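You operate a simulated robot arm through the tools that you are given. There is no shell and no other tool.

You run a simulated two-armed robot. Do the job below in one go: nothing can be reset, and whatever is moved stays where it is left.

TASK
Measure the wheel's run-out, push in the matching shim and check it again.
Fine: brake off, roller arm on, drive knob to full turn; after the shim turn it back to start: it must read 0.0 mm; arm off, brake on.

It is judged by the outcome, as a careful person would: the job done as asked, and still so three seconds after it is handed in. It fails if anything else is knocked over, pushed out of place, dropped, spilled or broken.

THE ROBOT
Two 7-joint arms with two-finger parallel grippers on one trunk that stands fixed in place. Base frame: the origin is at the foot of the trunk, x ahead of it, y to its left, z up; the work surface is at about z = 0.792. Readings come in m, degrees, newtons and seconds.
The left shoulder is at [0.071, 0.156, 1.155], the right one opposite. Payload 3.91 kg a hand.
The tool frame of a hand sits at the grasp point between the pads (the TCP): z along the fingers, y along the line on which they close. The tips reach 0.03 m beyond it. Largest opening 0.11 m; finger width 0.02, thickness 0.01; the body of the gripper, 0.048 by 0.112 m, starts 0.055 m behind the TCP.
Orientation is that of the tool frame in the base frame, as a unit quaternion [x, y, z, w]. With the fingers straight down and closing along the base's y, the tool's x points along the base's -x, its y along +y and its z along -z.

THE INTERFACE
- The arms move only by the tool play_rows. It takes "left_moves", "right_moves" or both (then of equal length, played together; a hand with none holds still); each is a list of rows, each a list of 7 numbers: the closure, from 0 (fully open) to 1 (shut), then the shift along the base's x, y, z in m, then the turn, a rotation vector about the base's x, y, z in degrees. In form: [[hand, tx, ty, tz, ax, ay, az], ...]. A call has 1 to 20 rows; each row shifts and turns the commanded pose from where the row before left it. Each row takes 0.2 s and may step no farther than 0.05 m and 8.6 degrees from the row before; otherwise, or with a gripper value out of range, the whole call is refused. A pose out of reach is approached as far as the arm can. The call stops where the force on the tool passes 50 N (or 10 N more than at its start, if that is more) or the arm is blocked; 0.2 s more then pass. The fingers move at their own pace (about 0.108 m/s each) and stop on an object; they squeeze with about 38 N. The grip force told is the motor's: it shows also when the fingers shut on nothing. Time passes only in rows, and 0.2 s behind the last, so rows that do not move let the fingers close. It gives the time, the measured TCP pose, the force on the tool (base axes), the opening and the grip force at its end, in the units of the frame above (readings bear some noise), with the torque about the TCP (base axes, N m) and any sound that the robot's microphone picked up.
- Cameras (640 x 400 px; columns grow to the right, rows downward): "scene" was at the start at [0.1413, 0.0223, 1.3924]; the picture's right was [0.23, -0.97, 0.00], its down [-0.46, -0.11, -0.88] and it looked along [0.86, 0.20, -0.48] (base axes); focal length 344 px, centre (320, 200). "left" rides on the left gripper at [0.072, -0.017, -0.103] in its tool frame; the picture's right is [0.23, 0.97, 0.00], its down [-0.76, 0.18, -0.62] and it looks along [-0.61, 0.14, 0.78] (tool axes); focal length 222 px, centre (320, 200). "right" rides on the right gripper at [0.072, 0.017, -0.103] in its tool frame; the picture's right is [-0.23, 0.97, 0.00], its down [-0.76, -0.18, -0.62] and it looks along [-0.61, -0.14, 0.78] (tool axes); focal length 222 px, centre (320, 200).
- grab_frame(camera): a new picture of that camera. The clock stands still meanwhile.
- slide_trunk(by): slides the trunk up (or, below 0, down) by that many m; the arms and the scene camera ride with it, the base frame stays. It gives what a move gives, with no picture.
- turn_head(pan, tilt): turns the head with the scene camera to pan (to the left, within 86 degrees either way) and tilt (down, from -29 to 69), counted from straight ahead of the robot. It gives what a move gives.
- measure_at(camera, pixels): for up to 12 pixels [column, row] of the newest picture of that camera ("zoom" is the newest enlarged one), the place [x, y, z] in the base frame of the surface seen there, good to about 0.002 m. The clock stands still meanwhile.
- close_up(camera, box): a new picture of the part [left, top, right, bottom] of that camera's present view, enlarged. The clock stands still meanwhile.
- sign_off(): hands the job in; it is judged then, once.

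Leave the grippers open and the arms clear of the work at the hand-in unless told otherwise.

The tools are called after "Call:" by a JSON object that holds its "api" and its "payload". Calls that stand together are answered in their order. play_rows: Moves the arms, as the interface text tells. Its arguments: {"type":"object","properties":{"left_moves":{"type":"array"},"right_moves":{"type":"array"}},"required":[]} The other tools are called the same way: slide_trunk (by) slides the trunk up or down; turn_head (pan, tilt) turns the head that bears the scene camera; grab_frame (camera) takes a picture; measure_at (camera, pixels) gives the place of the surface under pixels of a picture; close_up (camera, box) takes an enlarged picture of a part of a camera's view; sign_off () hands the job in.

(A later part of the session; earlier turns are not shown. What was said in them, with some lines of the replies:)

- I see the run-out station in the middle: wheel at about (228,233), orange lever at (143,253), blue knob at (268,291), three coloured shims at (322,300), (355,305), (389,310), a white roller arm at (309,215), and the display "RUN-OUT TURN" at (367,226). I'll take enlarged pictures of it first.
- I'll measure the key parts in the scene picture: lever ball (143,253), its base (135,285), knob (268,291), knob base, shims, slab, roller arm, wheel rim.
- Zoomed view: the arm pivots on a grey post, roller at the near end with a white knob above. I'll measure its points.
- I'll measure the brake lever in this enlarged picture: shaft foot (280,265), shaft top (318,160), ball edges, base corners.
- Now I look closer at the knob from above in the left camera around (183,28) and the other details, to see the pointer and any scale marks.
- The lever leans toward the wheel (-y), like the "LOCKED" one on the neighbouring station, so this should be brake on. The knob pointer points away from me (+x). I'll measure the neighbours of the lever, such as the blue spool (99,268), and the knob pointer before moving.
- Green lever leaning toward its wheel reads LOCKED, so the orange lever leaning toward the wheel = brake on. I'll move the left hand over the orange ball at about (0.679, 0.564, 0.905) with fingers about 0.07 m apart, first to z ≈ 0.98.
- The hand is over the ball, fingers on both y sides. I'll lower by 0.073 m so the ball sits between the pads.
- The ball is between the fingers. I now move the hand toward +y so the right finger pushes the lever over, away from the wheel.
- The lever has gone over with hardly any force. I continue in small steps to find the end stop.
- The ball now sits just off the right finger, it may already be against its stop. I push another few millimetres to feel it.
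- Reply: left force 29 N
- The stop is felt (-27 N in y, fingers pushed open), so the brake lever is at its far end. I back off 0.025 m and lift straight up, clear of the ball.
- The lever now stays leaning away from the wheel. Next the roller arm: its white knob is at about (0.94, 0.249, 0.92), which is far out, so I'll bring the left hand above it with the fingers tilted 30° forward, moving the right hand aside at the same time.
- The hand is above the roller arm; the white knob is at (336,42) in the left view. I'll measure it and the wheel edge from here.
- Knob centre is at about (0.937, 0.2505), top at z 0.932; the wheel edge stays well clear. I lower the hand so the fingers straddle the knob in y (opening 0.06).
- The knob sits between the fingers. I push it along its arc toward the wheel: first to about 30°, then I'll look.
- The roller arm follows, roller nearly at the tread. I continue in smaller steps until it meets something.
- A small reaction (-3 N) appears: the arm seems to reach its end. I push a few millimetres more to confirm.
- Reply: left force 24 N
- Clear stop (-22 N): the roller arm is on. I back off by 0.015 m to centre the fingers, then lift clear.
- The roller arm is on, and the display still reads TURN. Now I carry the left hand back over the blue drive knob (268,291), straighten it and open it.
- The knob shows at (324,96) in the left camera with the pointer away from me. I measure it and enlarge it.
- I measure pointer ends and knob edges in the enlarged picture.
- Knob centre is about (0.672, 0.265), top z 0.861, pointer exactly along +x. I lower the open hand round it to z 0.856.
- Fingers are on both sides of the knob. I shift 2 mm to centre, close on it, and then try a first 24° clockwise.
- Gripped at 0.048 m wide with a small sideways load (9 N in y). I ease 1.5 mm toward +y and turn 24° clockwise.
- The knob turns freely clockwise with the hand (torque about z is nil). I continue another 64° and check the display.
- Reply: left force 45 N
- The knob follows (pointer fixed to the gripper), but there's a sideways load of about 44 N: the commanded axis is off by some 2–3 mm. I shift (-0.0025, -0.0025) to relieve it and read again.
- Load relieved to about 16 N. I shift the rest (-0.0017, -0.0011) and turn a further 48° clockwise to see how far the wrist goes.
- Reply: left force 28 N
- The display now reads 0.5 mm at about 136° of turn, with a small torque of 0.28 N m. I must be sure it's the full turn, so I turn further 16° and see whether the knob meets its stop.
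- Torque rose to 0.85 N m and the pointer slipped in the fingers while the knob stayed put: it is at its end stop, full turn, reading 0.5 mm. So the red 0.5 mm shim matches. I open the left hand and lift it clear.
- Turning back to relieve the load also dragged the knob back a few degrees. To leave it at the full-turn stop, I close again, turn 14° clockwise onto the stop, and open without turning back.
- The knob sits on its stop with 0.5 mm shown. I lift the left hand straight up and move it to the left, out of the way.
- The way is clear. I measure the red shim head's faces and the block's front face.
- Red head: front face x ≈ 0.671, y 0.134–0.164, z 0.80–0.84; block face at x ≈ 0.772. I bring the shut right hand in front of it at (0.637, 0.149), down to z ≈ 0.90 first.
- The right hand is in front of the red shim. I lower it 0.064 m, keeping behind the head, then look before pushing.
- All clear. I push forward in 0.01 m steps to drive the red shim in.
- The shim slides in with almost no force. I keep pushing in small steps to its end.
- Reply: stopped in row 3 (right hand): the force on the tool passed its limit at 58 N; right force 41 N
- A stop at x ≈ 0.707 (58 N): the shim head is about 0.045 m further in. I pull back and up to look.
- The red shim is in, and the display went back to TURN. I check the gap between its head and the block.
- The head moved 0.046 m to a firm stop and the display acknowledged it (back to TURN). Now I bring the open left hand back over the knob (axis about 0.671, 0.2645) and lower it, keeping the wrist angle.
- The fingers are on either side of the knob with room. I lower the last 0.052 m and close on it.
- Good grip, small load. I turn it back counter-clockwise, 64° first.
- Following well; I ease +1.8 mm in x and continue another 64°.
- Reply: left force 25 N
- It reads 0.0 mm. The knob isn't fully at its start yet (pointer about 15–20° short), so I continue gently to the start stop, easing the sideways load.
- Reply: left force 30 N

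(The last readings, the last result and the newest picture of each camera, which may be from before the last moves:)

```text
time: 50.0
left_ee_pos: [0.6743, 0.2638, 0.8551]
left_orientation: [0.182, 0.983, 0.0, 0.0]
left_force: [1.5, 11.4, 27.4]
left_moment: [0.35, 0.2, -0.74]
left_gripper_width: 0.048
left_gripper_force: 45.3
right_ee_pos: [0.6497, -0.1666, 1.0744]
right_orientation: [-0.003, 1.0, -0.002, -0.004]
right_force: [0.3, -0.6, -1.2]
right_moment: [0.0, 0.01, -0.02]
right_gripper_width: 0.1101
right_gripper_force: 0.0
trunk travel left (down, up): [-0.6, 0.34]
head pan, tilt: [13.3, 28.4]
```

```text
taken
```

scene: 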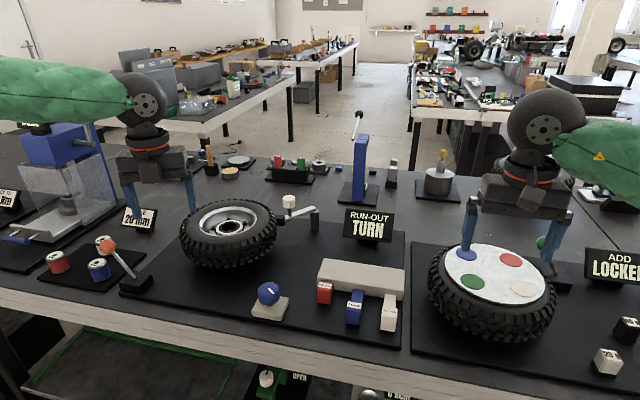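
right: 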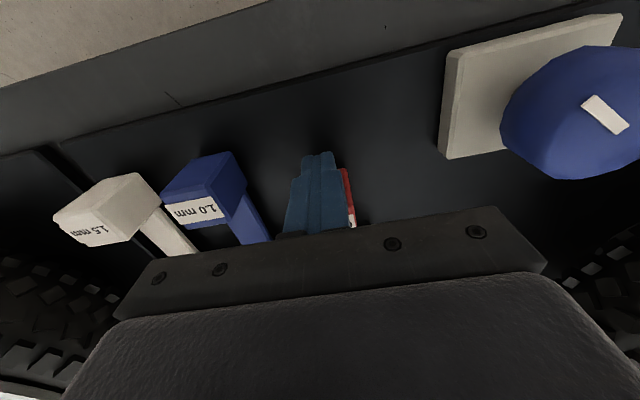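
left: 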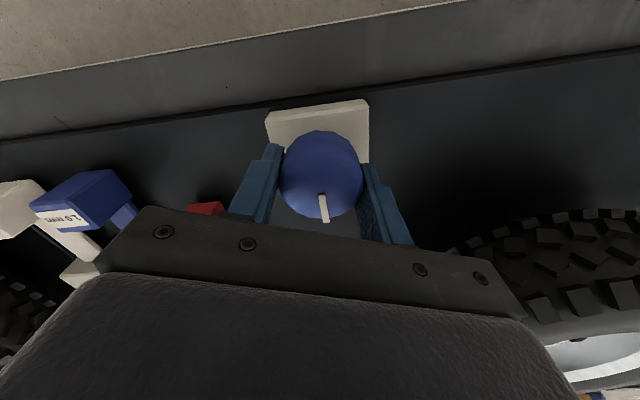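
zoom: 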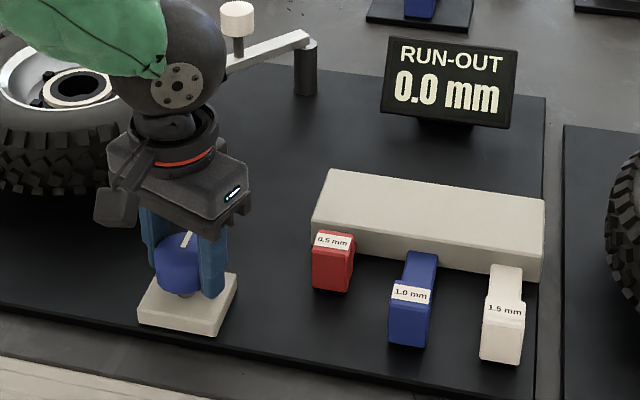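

Torque of -0.74 N m: the knob is against its start stop, reading 0.0 mm. I open the fingers without turning, and lift.

Call:
{"api": "play_rows", "payload": {"left_moves": [[0.18, 0, 0, 0, 0, 0, 0], [0.18, 0, 0, 0, 0, 0, 0], [0.18, 0, 0, 0, 0, 0, 0], [0.18, 0, 0, 0.04, 0, 0, 0], [0.18, 0, 0, 0.045, 0, 0, 0], [0.18, 0, 0, 0.045, 0, 0, 0], [0.18, 0, 0, 0.045, 0, 0, 0], [0.18, 0, 0, 0.03, 0, 0, 0], [0.18, 0, 0, 0, 0, 0, 0]]}}

Call:
{"api": "close_up", "payload": {"camera": "scene", "box": [220, 195, 420, 345]}}

Call:
{"api": "grab_frame", "payload": {"camera": "left"}}

```text
time: 52.0
left_ee_pos: [0.6769, 0.264, 1.0593]
left_orientation: [0.182, 0.983, 0.0, 0.0]
left_force: [0.2, 0.0, -0.1]
left_moment: [-0.02, 0.01, -0.03]
left_gripper_width: 0.0899
left_gripper_force: 0.0
right_ee_pos: [0.6527, -0.1677, 1.0738]
right_orientation: [-0.002, 1.0, -0.002, -0.004]
right_force: [0.2, 0.1, -0.3]
right_moment: [0.0, 0.07, -0.01]
right_gripper_width: 0.1102
right_gripper_force: 0.1
trunk travel left (down, up): [-0.6, 0.34]
head pan, tilt: [13.3, 28.4]
```

```text
2.67 times, centred on (320, 270) of scene
```

zoom: 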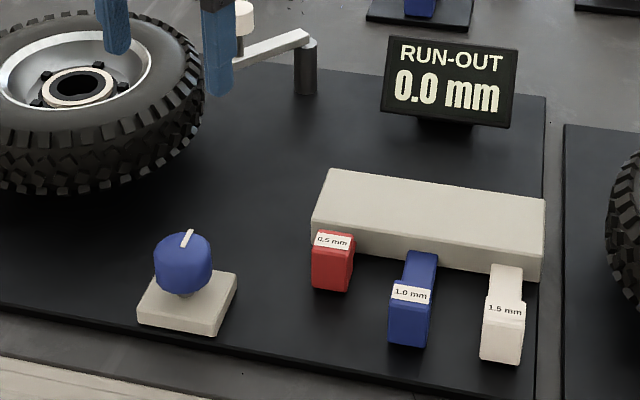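

```text
taken
```

left: 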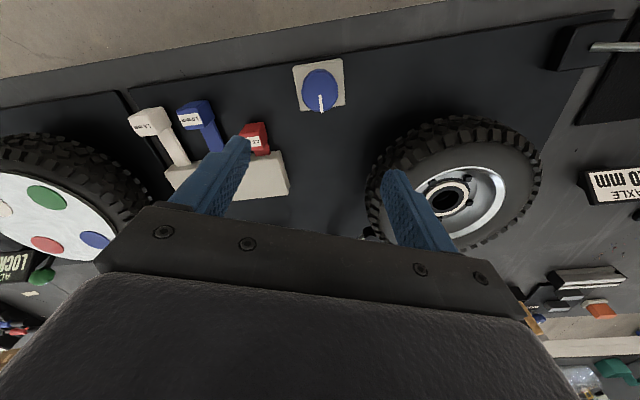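

Still 0.0 mm. I compare the pointer with the starting picture using the same enlarged box.

Call:
{"api": "close_up", "payload": {"camera": "scene", "box": [236, 265, 300, 325]}}

```text
6.67 times, centred on (268, 295) of scene
```

zoom: 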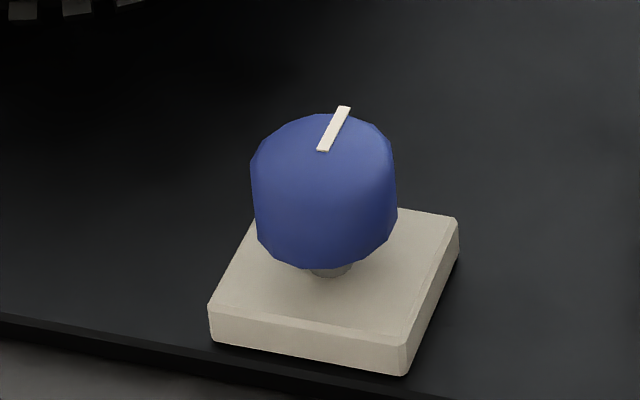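

The pointer is exactly as at the start. Now for the roller arm off: I measure its white knob at its present place near (288,202) in the scene.

Call:
{"api": "close_up", "payload": {"camera": "scene", "box": [255, 180, 335, 245]}}

```text
6.15 times, centred on (295, 212) of scene
```

zoom: 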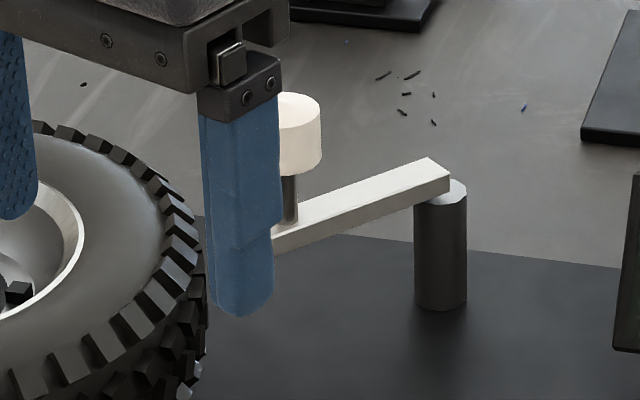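

The left finger blocks the view, but from the earlier push I know the knob should be at about (0.959, 0.308). I move the left hand above it, undoing the wrist yaw and tilting 30° forward again.

Call:
{"api": "play_rows", "payload": {"left_moves": [[0.45, 0.0397, 0.006, 0, 0, 0, 7], [0.45, 0.0397, 0.006, 0, 0, 0, 7], [0.45, 0.0397, 0.006, 0, 0, 0, 7], [0.45, 0.0397, 0.006, 0, 0, -7.5, 0], [0.45, 0.0397, 0.006, 0, 0, -7.5, 0], [0.45, 0.0397, 0.006, 0, 0, -7.5, 0], [0.45, 0.0397, 0.006, 0, 0, -7.5, 0], [0.45, 0, 0, 0, 0, 0, 0]]}}

Call:
{"api": "grab_frame", "payload": {"camera": "left"}}

Call:
{"api": "close_up", "payload": {"camera": "scene", "box": [255, 150, 335, 245]}}

```text
time: 53.8
left_ee_pos: [0.9522, 0.3087, 1.0536]
left_orientation: [0.0, 0.966, 0.0, 0.26]
left_force: [-0.9, 0.3, -0.4]
left_moment: [-0.02, -0.02, 0.0]
left_gripper_width: 0.0605
left_gripper_force: 0.1
right_ee_pos: [0.6511, -0.1673, 1.0735]
right_orientation: [-0.002, 1.0, -0.002, -0.005]
right_force: [0.9, 0.2, 0.2]
right_moment: [-0.02, -0.02, 0.0]
right_gripper_width: 0.1098
right_gripper_force: 0.0
trunk travel left (down, up): [-0.6, 0.34]
head pan, tilt: [13.3, 28.4]
```

```text
taken
```

left: 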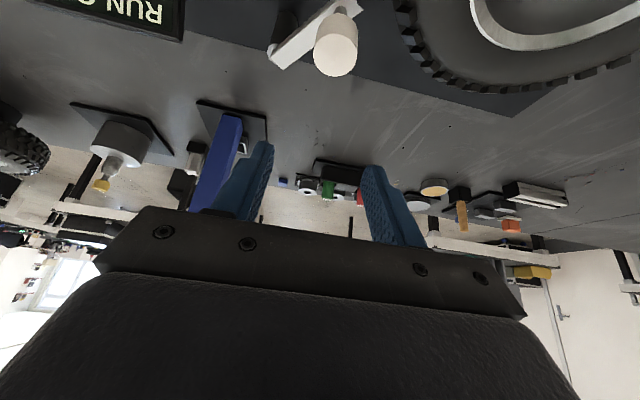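

```text
4.21 times, centred on (295, 198) of scene
```

zoom: 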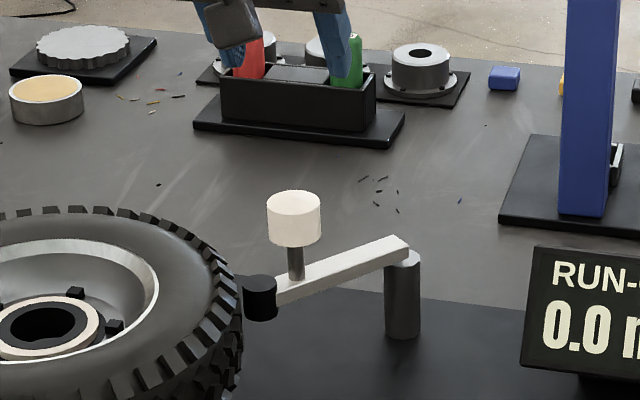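

The knob is visible now at (294,205) of the enlarged scene picture. I measure its place.

Call:
{"api": "measure_at", "payload": {"camera": "zoom", "pixels": [[294, 203], [294, 232], [270, 203], [317, 203], [296, 265], [262, 285], [400, 245], [402, 295]]}}

Call:
{"api": "measure_at", "payload": {"camera": "left", "pixels": [[336, 55], [322, 55], [350, 55], [336, 70], [280, 60]]}}

```text
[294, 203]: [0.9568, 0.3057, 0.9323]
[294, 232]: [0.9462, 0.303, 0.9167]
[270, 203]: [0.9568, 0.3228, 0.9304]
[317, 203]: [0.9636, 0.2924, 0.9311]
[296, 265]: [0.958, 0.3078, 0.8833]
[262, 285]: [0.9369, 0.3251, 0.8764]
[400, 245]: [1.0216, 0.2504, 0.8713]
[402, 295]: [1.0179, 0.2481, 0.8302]
```

```text
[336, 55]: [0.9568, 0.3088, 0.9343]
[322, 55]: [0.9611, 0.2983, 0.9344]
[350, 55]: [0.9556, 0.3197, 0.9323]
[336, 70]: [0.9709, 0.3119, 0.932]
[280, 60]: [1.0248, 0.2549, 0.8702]
```

Knob centre at (0.960, 0.3075). I lower the hand to z 0.922 with the fingers straddling it.

Call:
{"api": "play_rows", "payload": {"left_moves": [[0.45, 0.004, 0, -0.045, 0, 0, 0], [0.45, 0.003, 0, -0.04, 0, 0, 0], [0.45, 0, 0, -0.03, 0, 0, 0], [0.45, 0, 0, -0.017, 0, 0, 0], [0.45, 0, 0, 0, 0, 0, 0]]}}

Call:
{"api": "grab_frame", "payload": {"camera": "left"}}

```text
time: 55.0
left_ee_pos: [0.9582, 0.3084, 0.9261]
left_orientation: [0.0, 0.966, 0.0, 0.26]
left_force: [0.1, 0.7, 0.3]
left_moment: [-0.01, 0.02, 0.02]
left_gripper_width: 0.0607
left_gripper_force: 0.1
right_ee_pos: [0.6515, -0.1682, 1.0732]
right_orientation: [-0.003, 1.0, -0.001, -0.004]
right_force: [0.1, 0.1, -0.5]
right_moment: [-0.04, -0.02, -0.03]
right_gripper_width: 0.11
right_gripper_force: 0.1
trunk travel left (down, up): [-0.6, 0.34]
head pan, tilt: [13.3, 28.4]
```

```text
taken
```

left: 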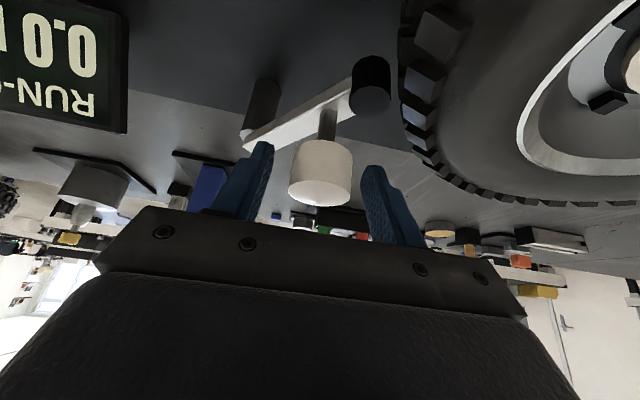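

The knob is between the fingers. I sweep back along the arc toward -y so the left finger takes the arm off the wheel.

Call:
{"api": "play_rows", "payload": {"left_moves": [[0.45, 0, -0.012, 0, 0, 0, 0], [0.45, -0.009, -0.012, 0, 0, 0, 0], [0.45, -0.0065, -0.015, 0, 0, 0, 0], [0.45, -0.0045, -0.016, 0, 0, 0, 0], [0.45, -0.001, -0.013, 0, 0, 0, 0], [0.45, 0, 0, 0, 0, 0, 0]]}}

Call:
{"api": "grab_frame", "payload": {"camera": "left"}}

Call:
{"api": "close_up", "payload": {"camera": "scene", "box": [240, 130, 400, 260]}}

```text
time: 56.4
left_ee_pos: [0.9393, 0.2396, 0.9262]
left_orientation: [0.0, 0.966, 0.0, 0.259]
left_force: [0.0, 0.7, 0.4]
left_moment: [-0.01, -0.02, 0.05]
left_gripper_width: 0.0602
left_gripper_force: 0.0
right_ee_pos: [0.6516, -0.1671, 1.0733]
right_orientation: [-0.003, 1.0, -0.001, -0.004]
right_force: [-0.6, 0.2, -0.2]
right_moment: [0.03, 0.01, -0.03]
right_gripper_width: 0.11
right_gripper_force: 0.1
trunk travel left (down, up): [-0.6, 0.34]
head pan, tilt: [13.3, 28.4]
```

```text
taken
```

left: 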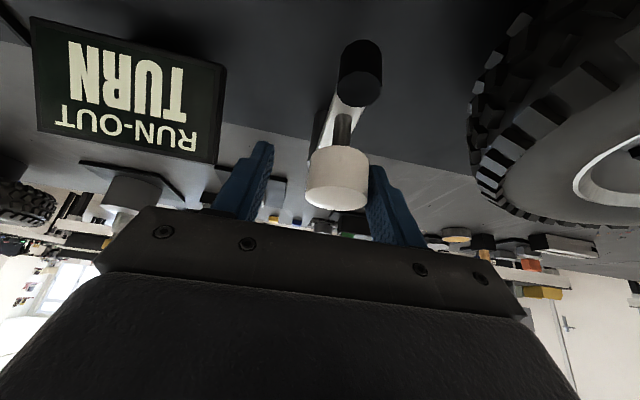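

```text
3.08 times, centred on (320, 195) of scene
```

zoom: 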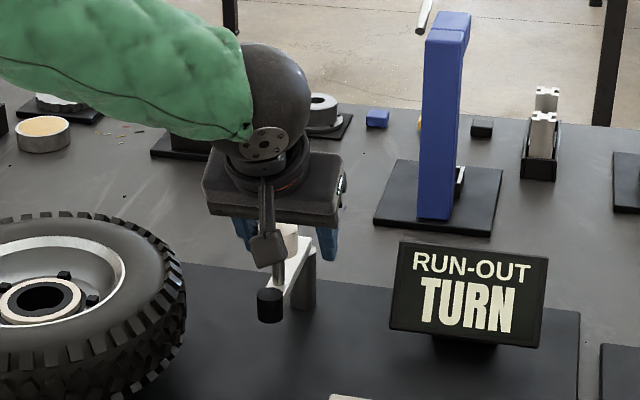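

The arm is off the wheel (display back to TURN). I push a little further, gently, to its rest position.

Call:
{"api": "play_rows", "payload": {"left_moves": [[0.45, 0, -0.003, 0, 0, 0, 0], [0.45, 0, -0.003, 0, 0, 0, 0], [0.45, 0, 0, 0, 0, 0, 0]]}}

Call:
{"api": "grab_frame", "payload": {"camera": "left"}}

Call:
{"api": "close_up", "payload": {"camera": "scene", "box": [280, 185, 344, 245]}}

```text
time: 57.2
left_ee_pos: [0.9381, 0.2354, 0.9246]
left_orientation: [0.0, 0.966, 0.0, 0.259]
left_force: [3.1, 8.2, 3.2]
left_moment: [0.22, -0.06, -0.13]
left_gripper_width: 0.0651
left_gripper_force: 4.8
right_ee_pos: [0.6518, -0.1663, 1.0741]
right_orientation: [-0.002, 1.0, -0.001, -0.004]
right_force: [-0.4, 0.6, 0.4]
right_moment: [0.01, 0.0, 0.0]
right_gripper_width: 0.11
right_gripper_force: 0.1
trunk travel left (down, up): [-0.6, 0.34]
head pan, tilt: [13.3, 28.4]
```

```text
taken
```

left: 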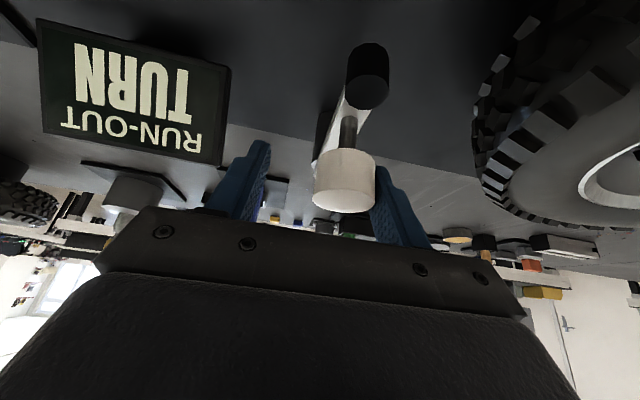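

```text
6.67 times, centred on (312, 215) of scene
```

zoom: 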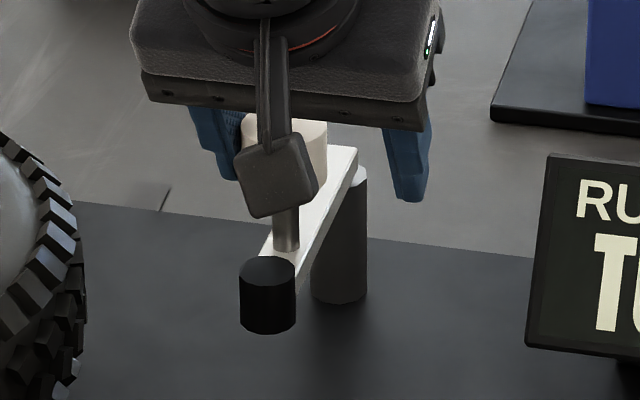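

The arm is at its rest stop (8 N), matching its first picture. I centre the fingers (+0.013 y) and lift clear.

Call:
{"api": "play_rows", "payload": {"left_moves": [[0.45, 0, 0.008, 0, 0, 0, 0], [0.45, 0, 0.006, 0, 0, 0, 0], [0.45, 0, 0, 0.03, 0, 0, 0], [0.45, 0, 0, 0.045, 0, 0, 0], [0.45, 0, 0, 0.045, 0, 0, 0], [0.45, 0, 0, 0.02, 0, 0, 0], [0.45, 0, 0, 0, 0, 0, 0]]}}

Call:
{"api": "close_up", "payload": {"camera": "scene", "box": [280, 185, 344, 245]}}

Call:
{"api": "grab_frame", "payload": {"camera": "scene"}}

```text
time: 58.8
left_ee_pos: [0.9398, 0.2441, 1.0659]
left_orientation: [0.0, 0.966, 0.0, 0.259]
left_force: [0.5, -0.2, 0.0]
left_moment: [0.0, -0.02, -0.01]
left_gripper_width: 0.0607
left_gripper_force: 0.1
right_ee_pos: [0.651, -0.1679, 1.0724]
right_orientation: [-0.002, 1.0, -0.002, -0.005]
right_force: [-0.2, -0.6, 0.4]
right_moment: [-0.02, -0.02, 0.0]
right_gripper_width: 0.1103
right_gripper_force: 0.1
trunk travel left (down, up): [-0.6, 0.34]
head pan, tilt: [13.3, 28.4]
```

```text
6.67 times, centred on (312, 215) of scene
```

zoom: 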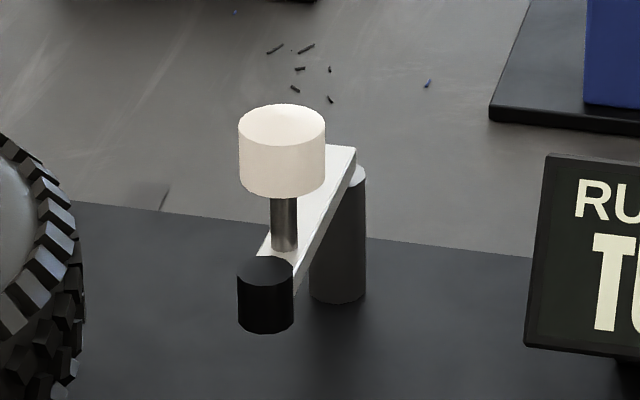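

```text
taken
```

scene: 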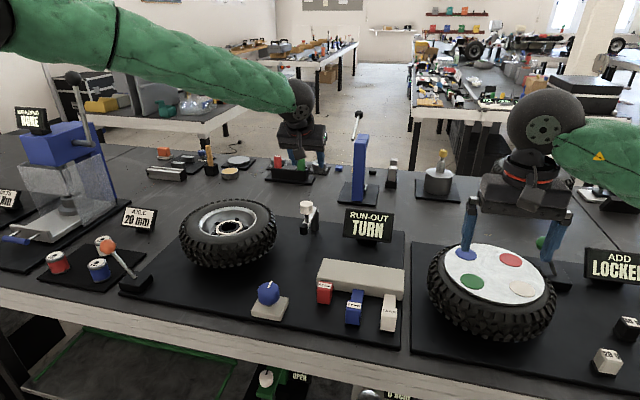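

The roller arm is exactly back at its first place. Now the brake: I measure the orange ball at (108,246) in its present position.

Call:
{"api": "measure_at", "payload": {"camera": "scene", "pixels": [[108, 246], [108, 240], [102, 246], [114, 246], [108, 251], [120, 260], [132, 274]]}}

Call:
{"api": "play_rows", "payload": {"left_moves": [[0.36, -0.0215, 0.036, 0, 0, 0, 0], [0.36, -0.0215, 0.036, 0, 0, 0, 0], [0.36, -0.0215, 0.036, 0, 0, 7.5, 0], [0.36, -0.0215, 0.036, 0, 0, 7.5, 0], [0.36, -0.0215, 0.036, 0, 0, 7.5, 0], [0.36, -0.0215, 0.036, 0, 0, 7.5, 0], [0.36, -0.0215, 0.036, 0, 0, 0, 0], [0.36, -0.0215, 0.036, 0, 0, 0, 0], [0.36, -0.0215, 0.036, 0, 0, 0, 0], [0.36, -0.0215, 0.036, 0, 0, 0, 0], [0.36, -0.0215, 0.036, 0, 0, 0, 0], [0.36, -0.0235, 0.032, 0, 0, 0, 0], [0.36, 0, 0, 0, 0, 0, 0]]}}

Call:
{"api": "grab_frame", "payload": {"camera": "left"}}

Call:
{"api": "close_up", "payload": {"camera": "scene", "box": [70, 160, 230, 300]}}

```text
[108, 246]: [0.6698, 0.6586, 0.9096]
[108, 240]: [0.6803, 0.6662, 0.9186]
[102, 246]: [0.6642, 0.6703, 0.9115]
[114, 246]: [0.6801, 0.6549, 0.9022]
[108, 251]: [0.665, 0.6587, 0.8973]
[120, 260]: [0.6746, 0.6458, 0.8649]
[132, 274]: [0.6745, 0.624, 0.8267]
```

```text
time: 61.6
left_ee_pos: [0.6786, 0.6737, 1.0664]
left_orientation: [0.0, 1.0, 0.001, -0.001]
left_force: [0.4, 0.5, -0.3]
left_moment: [0.04, 0.03, 0.01]
left_gripper_width: 0.0705
left_gripper_force: 0.1
right_ee_pos: [0.6529, -0.1685, 1.0727]
right_orientation: [-0.002, 1.0, -0.001, -0.005]
right_force: [0.4, 0.3, -1.1]
right_moment: [-0.02, 0.0, 0.03]
right_gripper_width: 0.11
right_gripper_force: 0.1
trunk travel left (down, up): [-0.6, 0.34]
head pan, tilt: [13.3, 28.4]
```

```text
taken
```

left: 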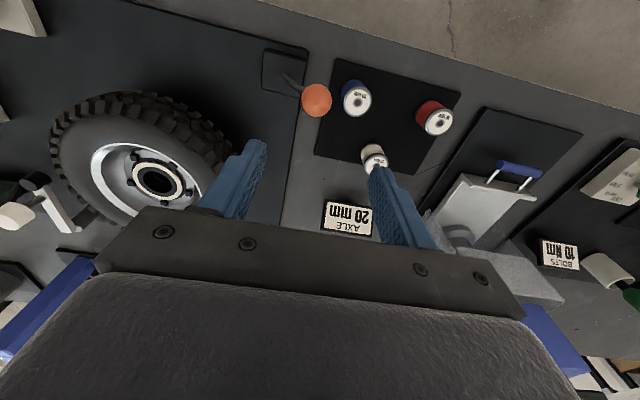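

```text
2.86 times, centred on (150, 230) of scene
```

zoom: 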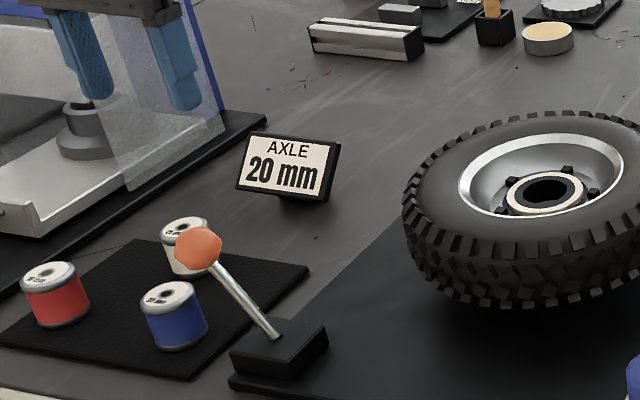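

Ball centre is about (0.679, 0.667, 0.904). I lower the hand over it with the fingers straddling in y.

Call:
{"api": "play_rows", "payload": {"left_moves": [[0.36, 0, -0.006, -0.04, 0, 0, 0], [0.36, 0, 0, -0.045, 0, 0, 0], [0.36, 0, 0, -0.04, 0, 0, 0], [0.36, 0, 0, -0.032, 0, 0, 0], [0.36, 0, 0, 0, 0, 0, 0]]}}

Call:
{"api": "grab_frame", "payload": {"camera": "left"}}

```text
time: 62.8
left_ee_pos: [0.6796, 0.6676, 0.9085]
left_orientation: [0.0, 1.0, 0.0, 0.0]
left_force: [-0.3, 0.4, 0.7]
left_moment: [0.01, -0.02, -0.03]
left_gripper_width: 0.0704
left_gripper_force: 0.1
right_ee_pos: [0.6508, -0.1677, 1.0739]
right_orientation: [-0.002, 1.0, -0.001, -0.005]
right_force: [0.0, -0.5, -0.7]
right_moment: [0.01, -0.02, 0.01]
right_gripper_width: 0.1103
right_gripper_force: 0.1
trunk travel left (down, up): [-0.6, 0.34]
head pan, tilt: [13.3, 28.4]
```

```text
taken
```

left: 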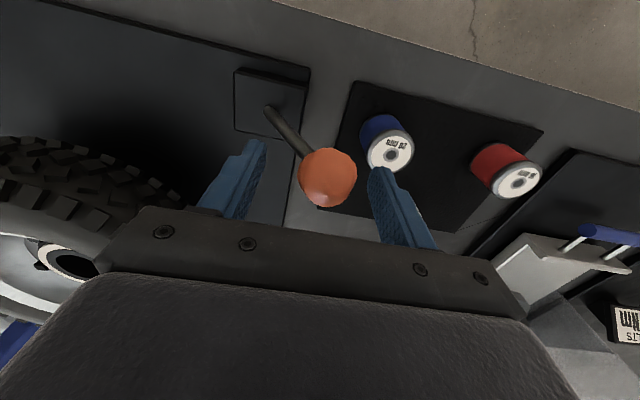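

The ball is between the fingers. I sweep toward -y so the left finger pushes the lever back toward the wheel.

Call:
{"api": "play_rows", "payload": {"left_moves": [[0.36, 0, -0.02, 0, 0, 0, 0], [0.36, 0, -0.02, 0.002, 0, 0, 0], [0.36, 0, -0.02, 0.002, 0, 0, 0], [0.36, 0, -0.02, 0, 0, 0, 0], [0.36, 0, -0.02, -0.002, 0, 0, 0], [0.36, 0, -0.008, -0.002, 0, 0, 0], [0.36, 0, 0, 0, 0, 0, 0]]}}

Call:
{"api": "grab_frame", "payload": {"camera": "left"}}

Call:
{"api": "close_up", "payload": {"camera": "scene", "box": [70, 160, 230, 300]}}

```text
time: 64.4
left_ee_pos: [0.6773, 0.5611, 0.9089]
left_orientation: [0.001, 1.0, 0.001, 0.0]
left_force: [1.3, 0.1, 0.3]
left_moment: [-0.01, 0.0, 0.0]
left_gripper_width: 0.0702
left_gripper_force: 0.1
right_ee_pos: [0.6524, -0.1677, 1.0737]
right_orientation: [-0.003, 1.0, -0.002, -0.005]
right_force: [0.7, 0.0, 0.1]
right_moment: [0.01, -0.02, 0.0]
right_gripper_width: 0.11
right_gripper_force: 0.2
trunk travel left (down, up): [-0.6, 0.34]
head pan, tilt: [13.3, 28.4]
```

```text
taken
```

left: 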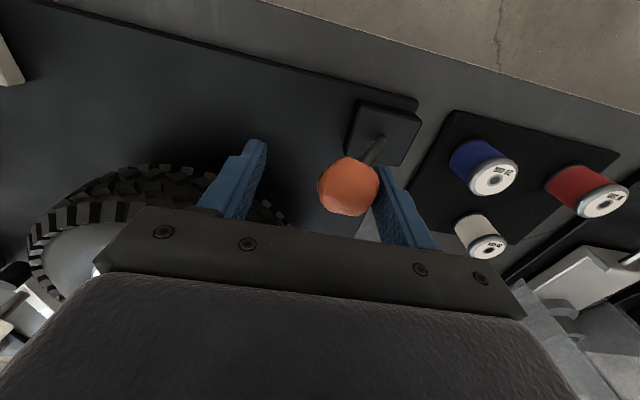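

```text
2.86 times, centred on (150, 230) of scene
```

zoom: 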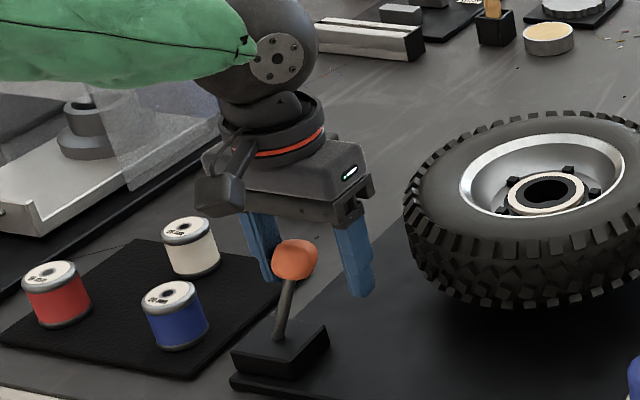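

The lever is past upright but not quite fully over yet. I continue in small steps until I feel the stop.

Call:
{"api": "play_rows", "payload": {"left_moves": [[0.36, 0, -0.006, 0, 0, 0, 0], [0.36, 0, -0.006, 0, 0, 0, 0], [0.36, 0, -0.004, -0.001, 0, 0, 0], [0.36, 0, 0, 0, 0, 0, 0]]}}

Call:
{"api": "grab_frame", "payload": {"camera": "left"}}

Call:
{"api": "close_up", "payload": {"camera": "scene", "box": [70, 160, 230, 300]}}

```text
time: 65.4
left_ee_pos: [0.6784, 0.5456, 0.9089]
left_orientation: [-0.001, 1.0, -0.001, 0.001]
left_force: [-7.8, 24.4, 16.1]
left_moment: [1.41, 0.36, 0.26]
left_gripper_width: 0.0826
left_gripper_force: 12.3
right_ee_pos: [0.6498, -0.1667, 1.0753]
right_orientation: [-0.003, 1.0, -0.001, -0.004]
right_force: [-0.7, 0.0, 0.4]
right_moment: [0.01, 0.01, 0.01]
right_gripper_width: 0.11
right_gripper_force: 0.0
trunk travel left (down, up): [-0.6, 0.34]
head pan, tilt: [13.3, 28.4]
```

```text
taken
```

left: 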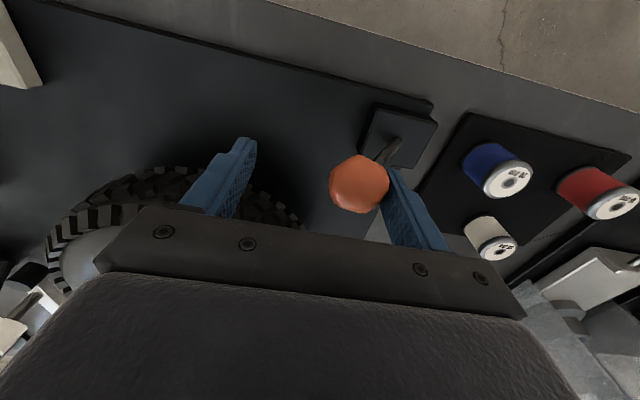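

```text
2.86 times, centred on (150, 230) of scene
```

zoom: 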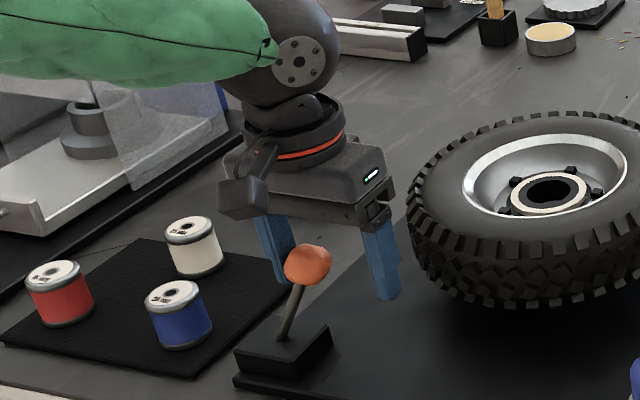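

Firm stop (24 N): the lever is back fully toward the wheel, brake on. I centre the fingers (+0.018 y) and lift straight up.

Call:
{"api": "play_rows", "payload": {"left_moves": [[0.36, 0, 0.01, 0, 0, 0, 0], [0.36, 0, 0.01, 0, 0, 0, 0], [0.36, 0, 0, 0.03, 0, 0, 0], [0.36, 0, 0, 0.045, 0, 0, 0], [0.36, 0, 0, 0.045, 0, 0, 0], [0.2, 0, 0, 0.045, 0, 0, 0], [0, 0, 0, 0.045, 0, 0, 0], [0, 0, 0, 0.045, 0, 0, 0], [0, 0, 0, 0, 0, 0, 0]], "right_moves": [[0, 0, 0, 0.02, 0, 0, 0], [0, 0, 0, 0.02, 0, 0, 0], [0, 0, 0, 0.02, 0, 0, 0], [0, 0, 0, 0.02, 0, 0, 0], [0, 0, 0, 0.02, 0, 0, 0], [0, 0, 0, 0.02, 0, 0, 0], [0, 0, 0, 0.01, 0, 0, 0], [0, 0, 0, 0, 0, 0, 0], [0, 0, 0, 0, 0, 0, 0]]}}

Call:
{"api": "grab_frame", "payload": {"camera": "scene"}}

Call:
{"api": "close_up", "payload": {"camera": "scene", "box": [110, 235, 174, 300]}}

Call:
{"api": "close_up", "payload": {"camera": "scene", "box": [240, 190, 420, 345]}}

```text
time: 67.4
left_ee_pos: [0.6778, 0.5621, 1.1588]
left_orientation: [0.0, 1.0, 0.0, -0.001]
left_force: [1.3, 0.1, 0.1]
left_moment: [-0.02, -0.06, 0.02]
left_gripper_width: 0.11
left_gripper_force: 0.0
right_ee_pos: [0.6516, -0.1678, 1.2032]
right_orientation: [-0.003, 1.0, -0.002, -0.005]
right_force: [0.0, 0.7, -0.2]
right_moment: [0.02, 0.01, 0.03]
right_gripper_width: 0.11
right_gripper_force: 0.1
trunk travel left (down, up): [-0.6, 0.34]
head pan, tilt: [13.3, 28.4]
```

```text
taken
```

scene: 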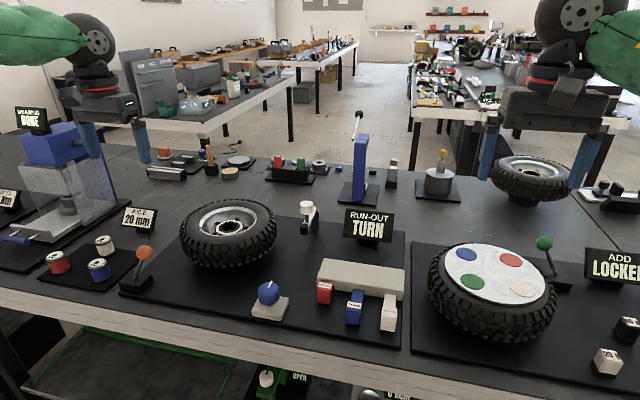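

```text
6.15 times, centred on (142, 268) of scene
```

zoom: 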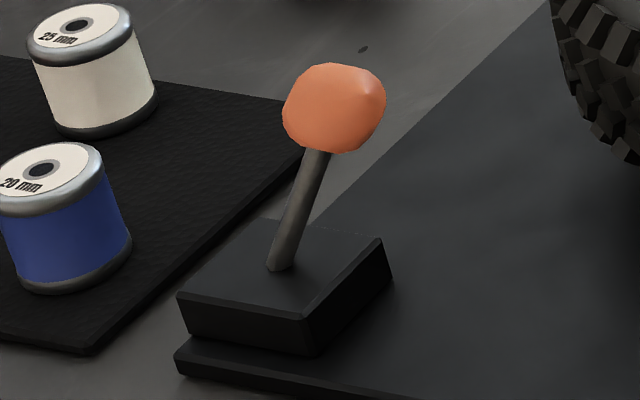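

```text
2.58 times, centred on (330, 268) of scene
```

zoom: 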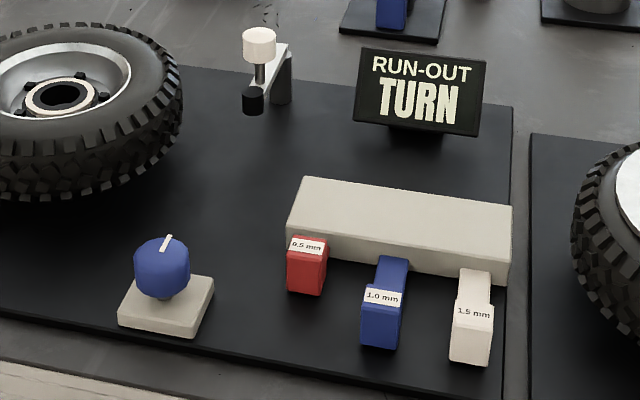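

Everything checks out. The brake lever is back toward the wheel, the roller arm is off, the knob is at start, only the red 0.5 mm shim is in, the re-check read 0.0 mm, and both hands are open and clear. I hand the job in.

Call:
{"api": "sign_off", "payload": {}}

```text
The job is handed in.
```

The wheel's run-out measured 0.5 mm at full turn. I pushed in the red 0.5 mm shim, and the re-check read 0.0 mm with the drive knob back at its start stop.

- **Brake:** I took it off first and put it back on at the end. The lever is where it was at the start.
- **Roller arm:** it went on for both readings and is now off, at its original rest position. With it off, the display shows TURN again instead of a reading.
- **Drive knob:** it turned about 137° clockwise to a firm stop, which I took as the full turn. The pointer is now back exactly where it started.
- **Shim:** it slid in about 46 mm and met a firm stop. Its head still stands about 27 mm out from the block, so it stopped on its own limit rather than against the block. The 1.0 and 1.5 mm shims were not touched.

In the last picture nothing else looked moved. Both hands are open and clear of the work.
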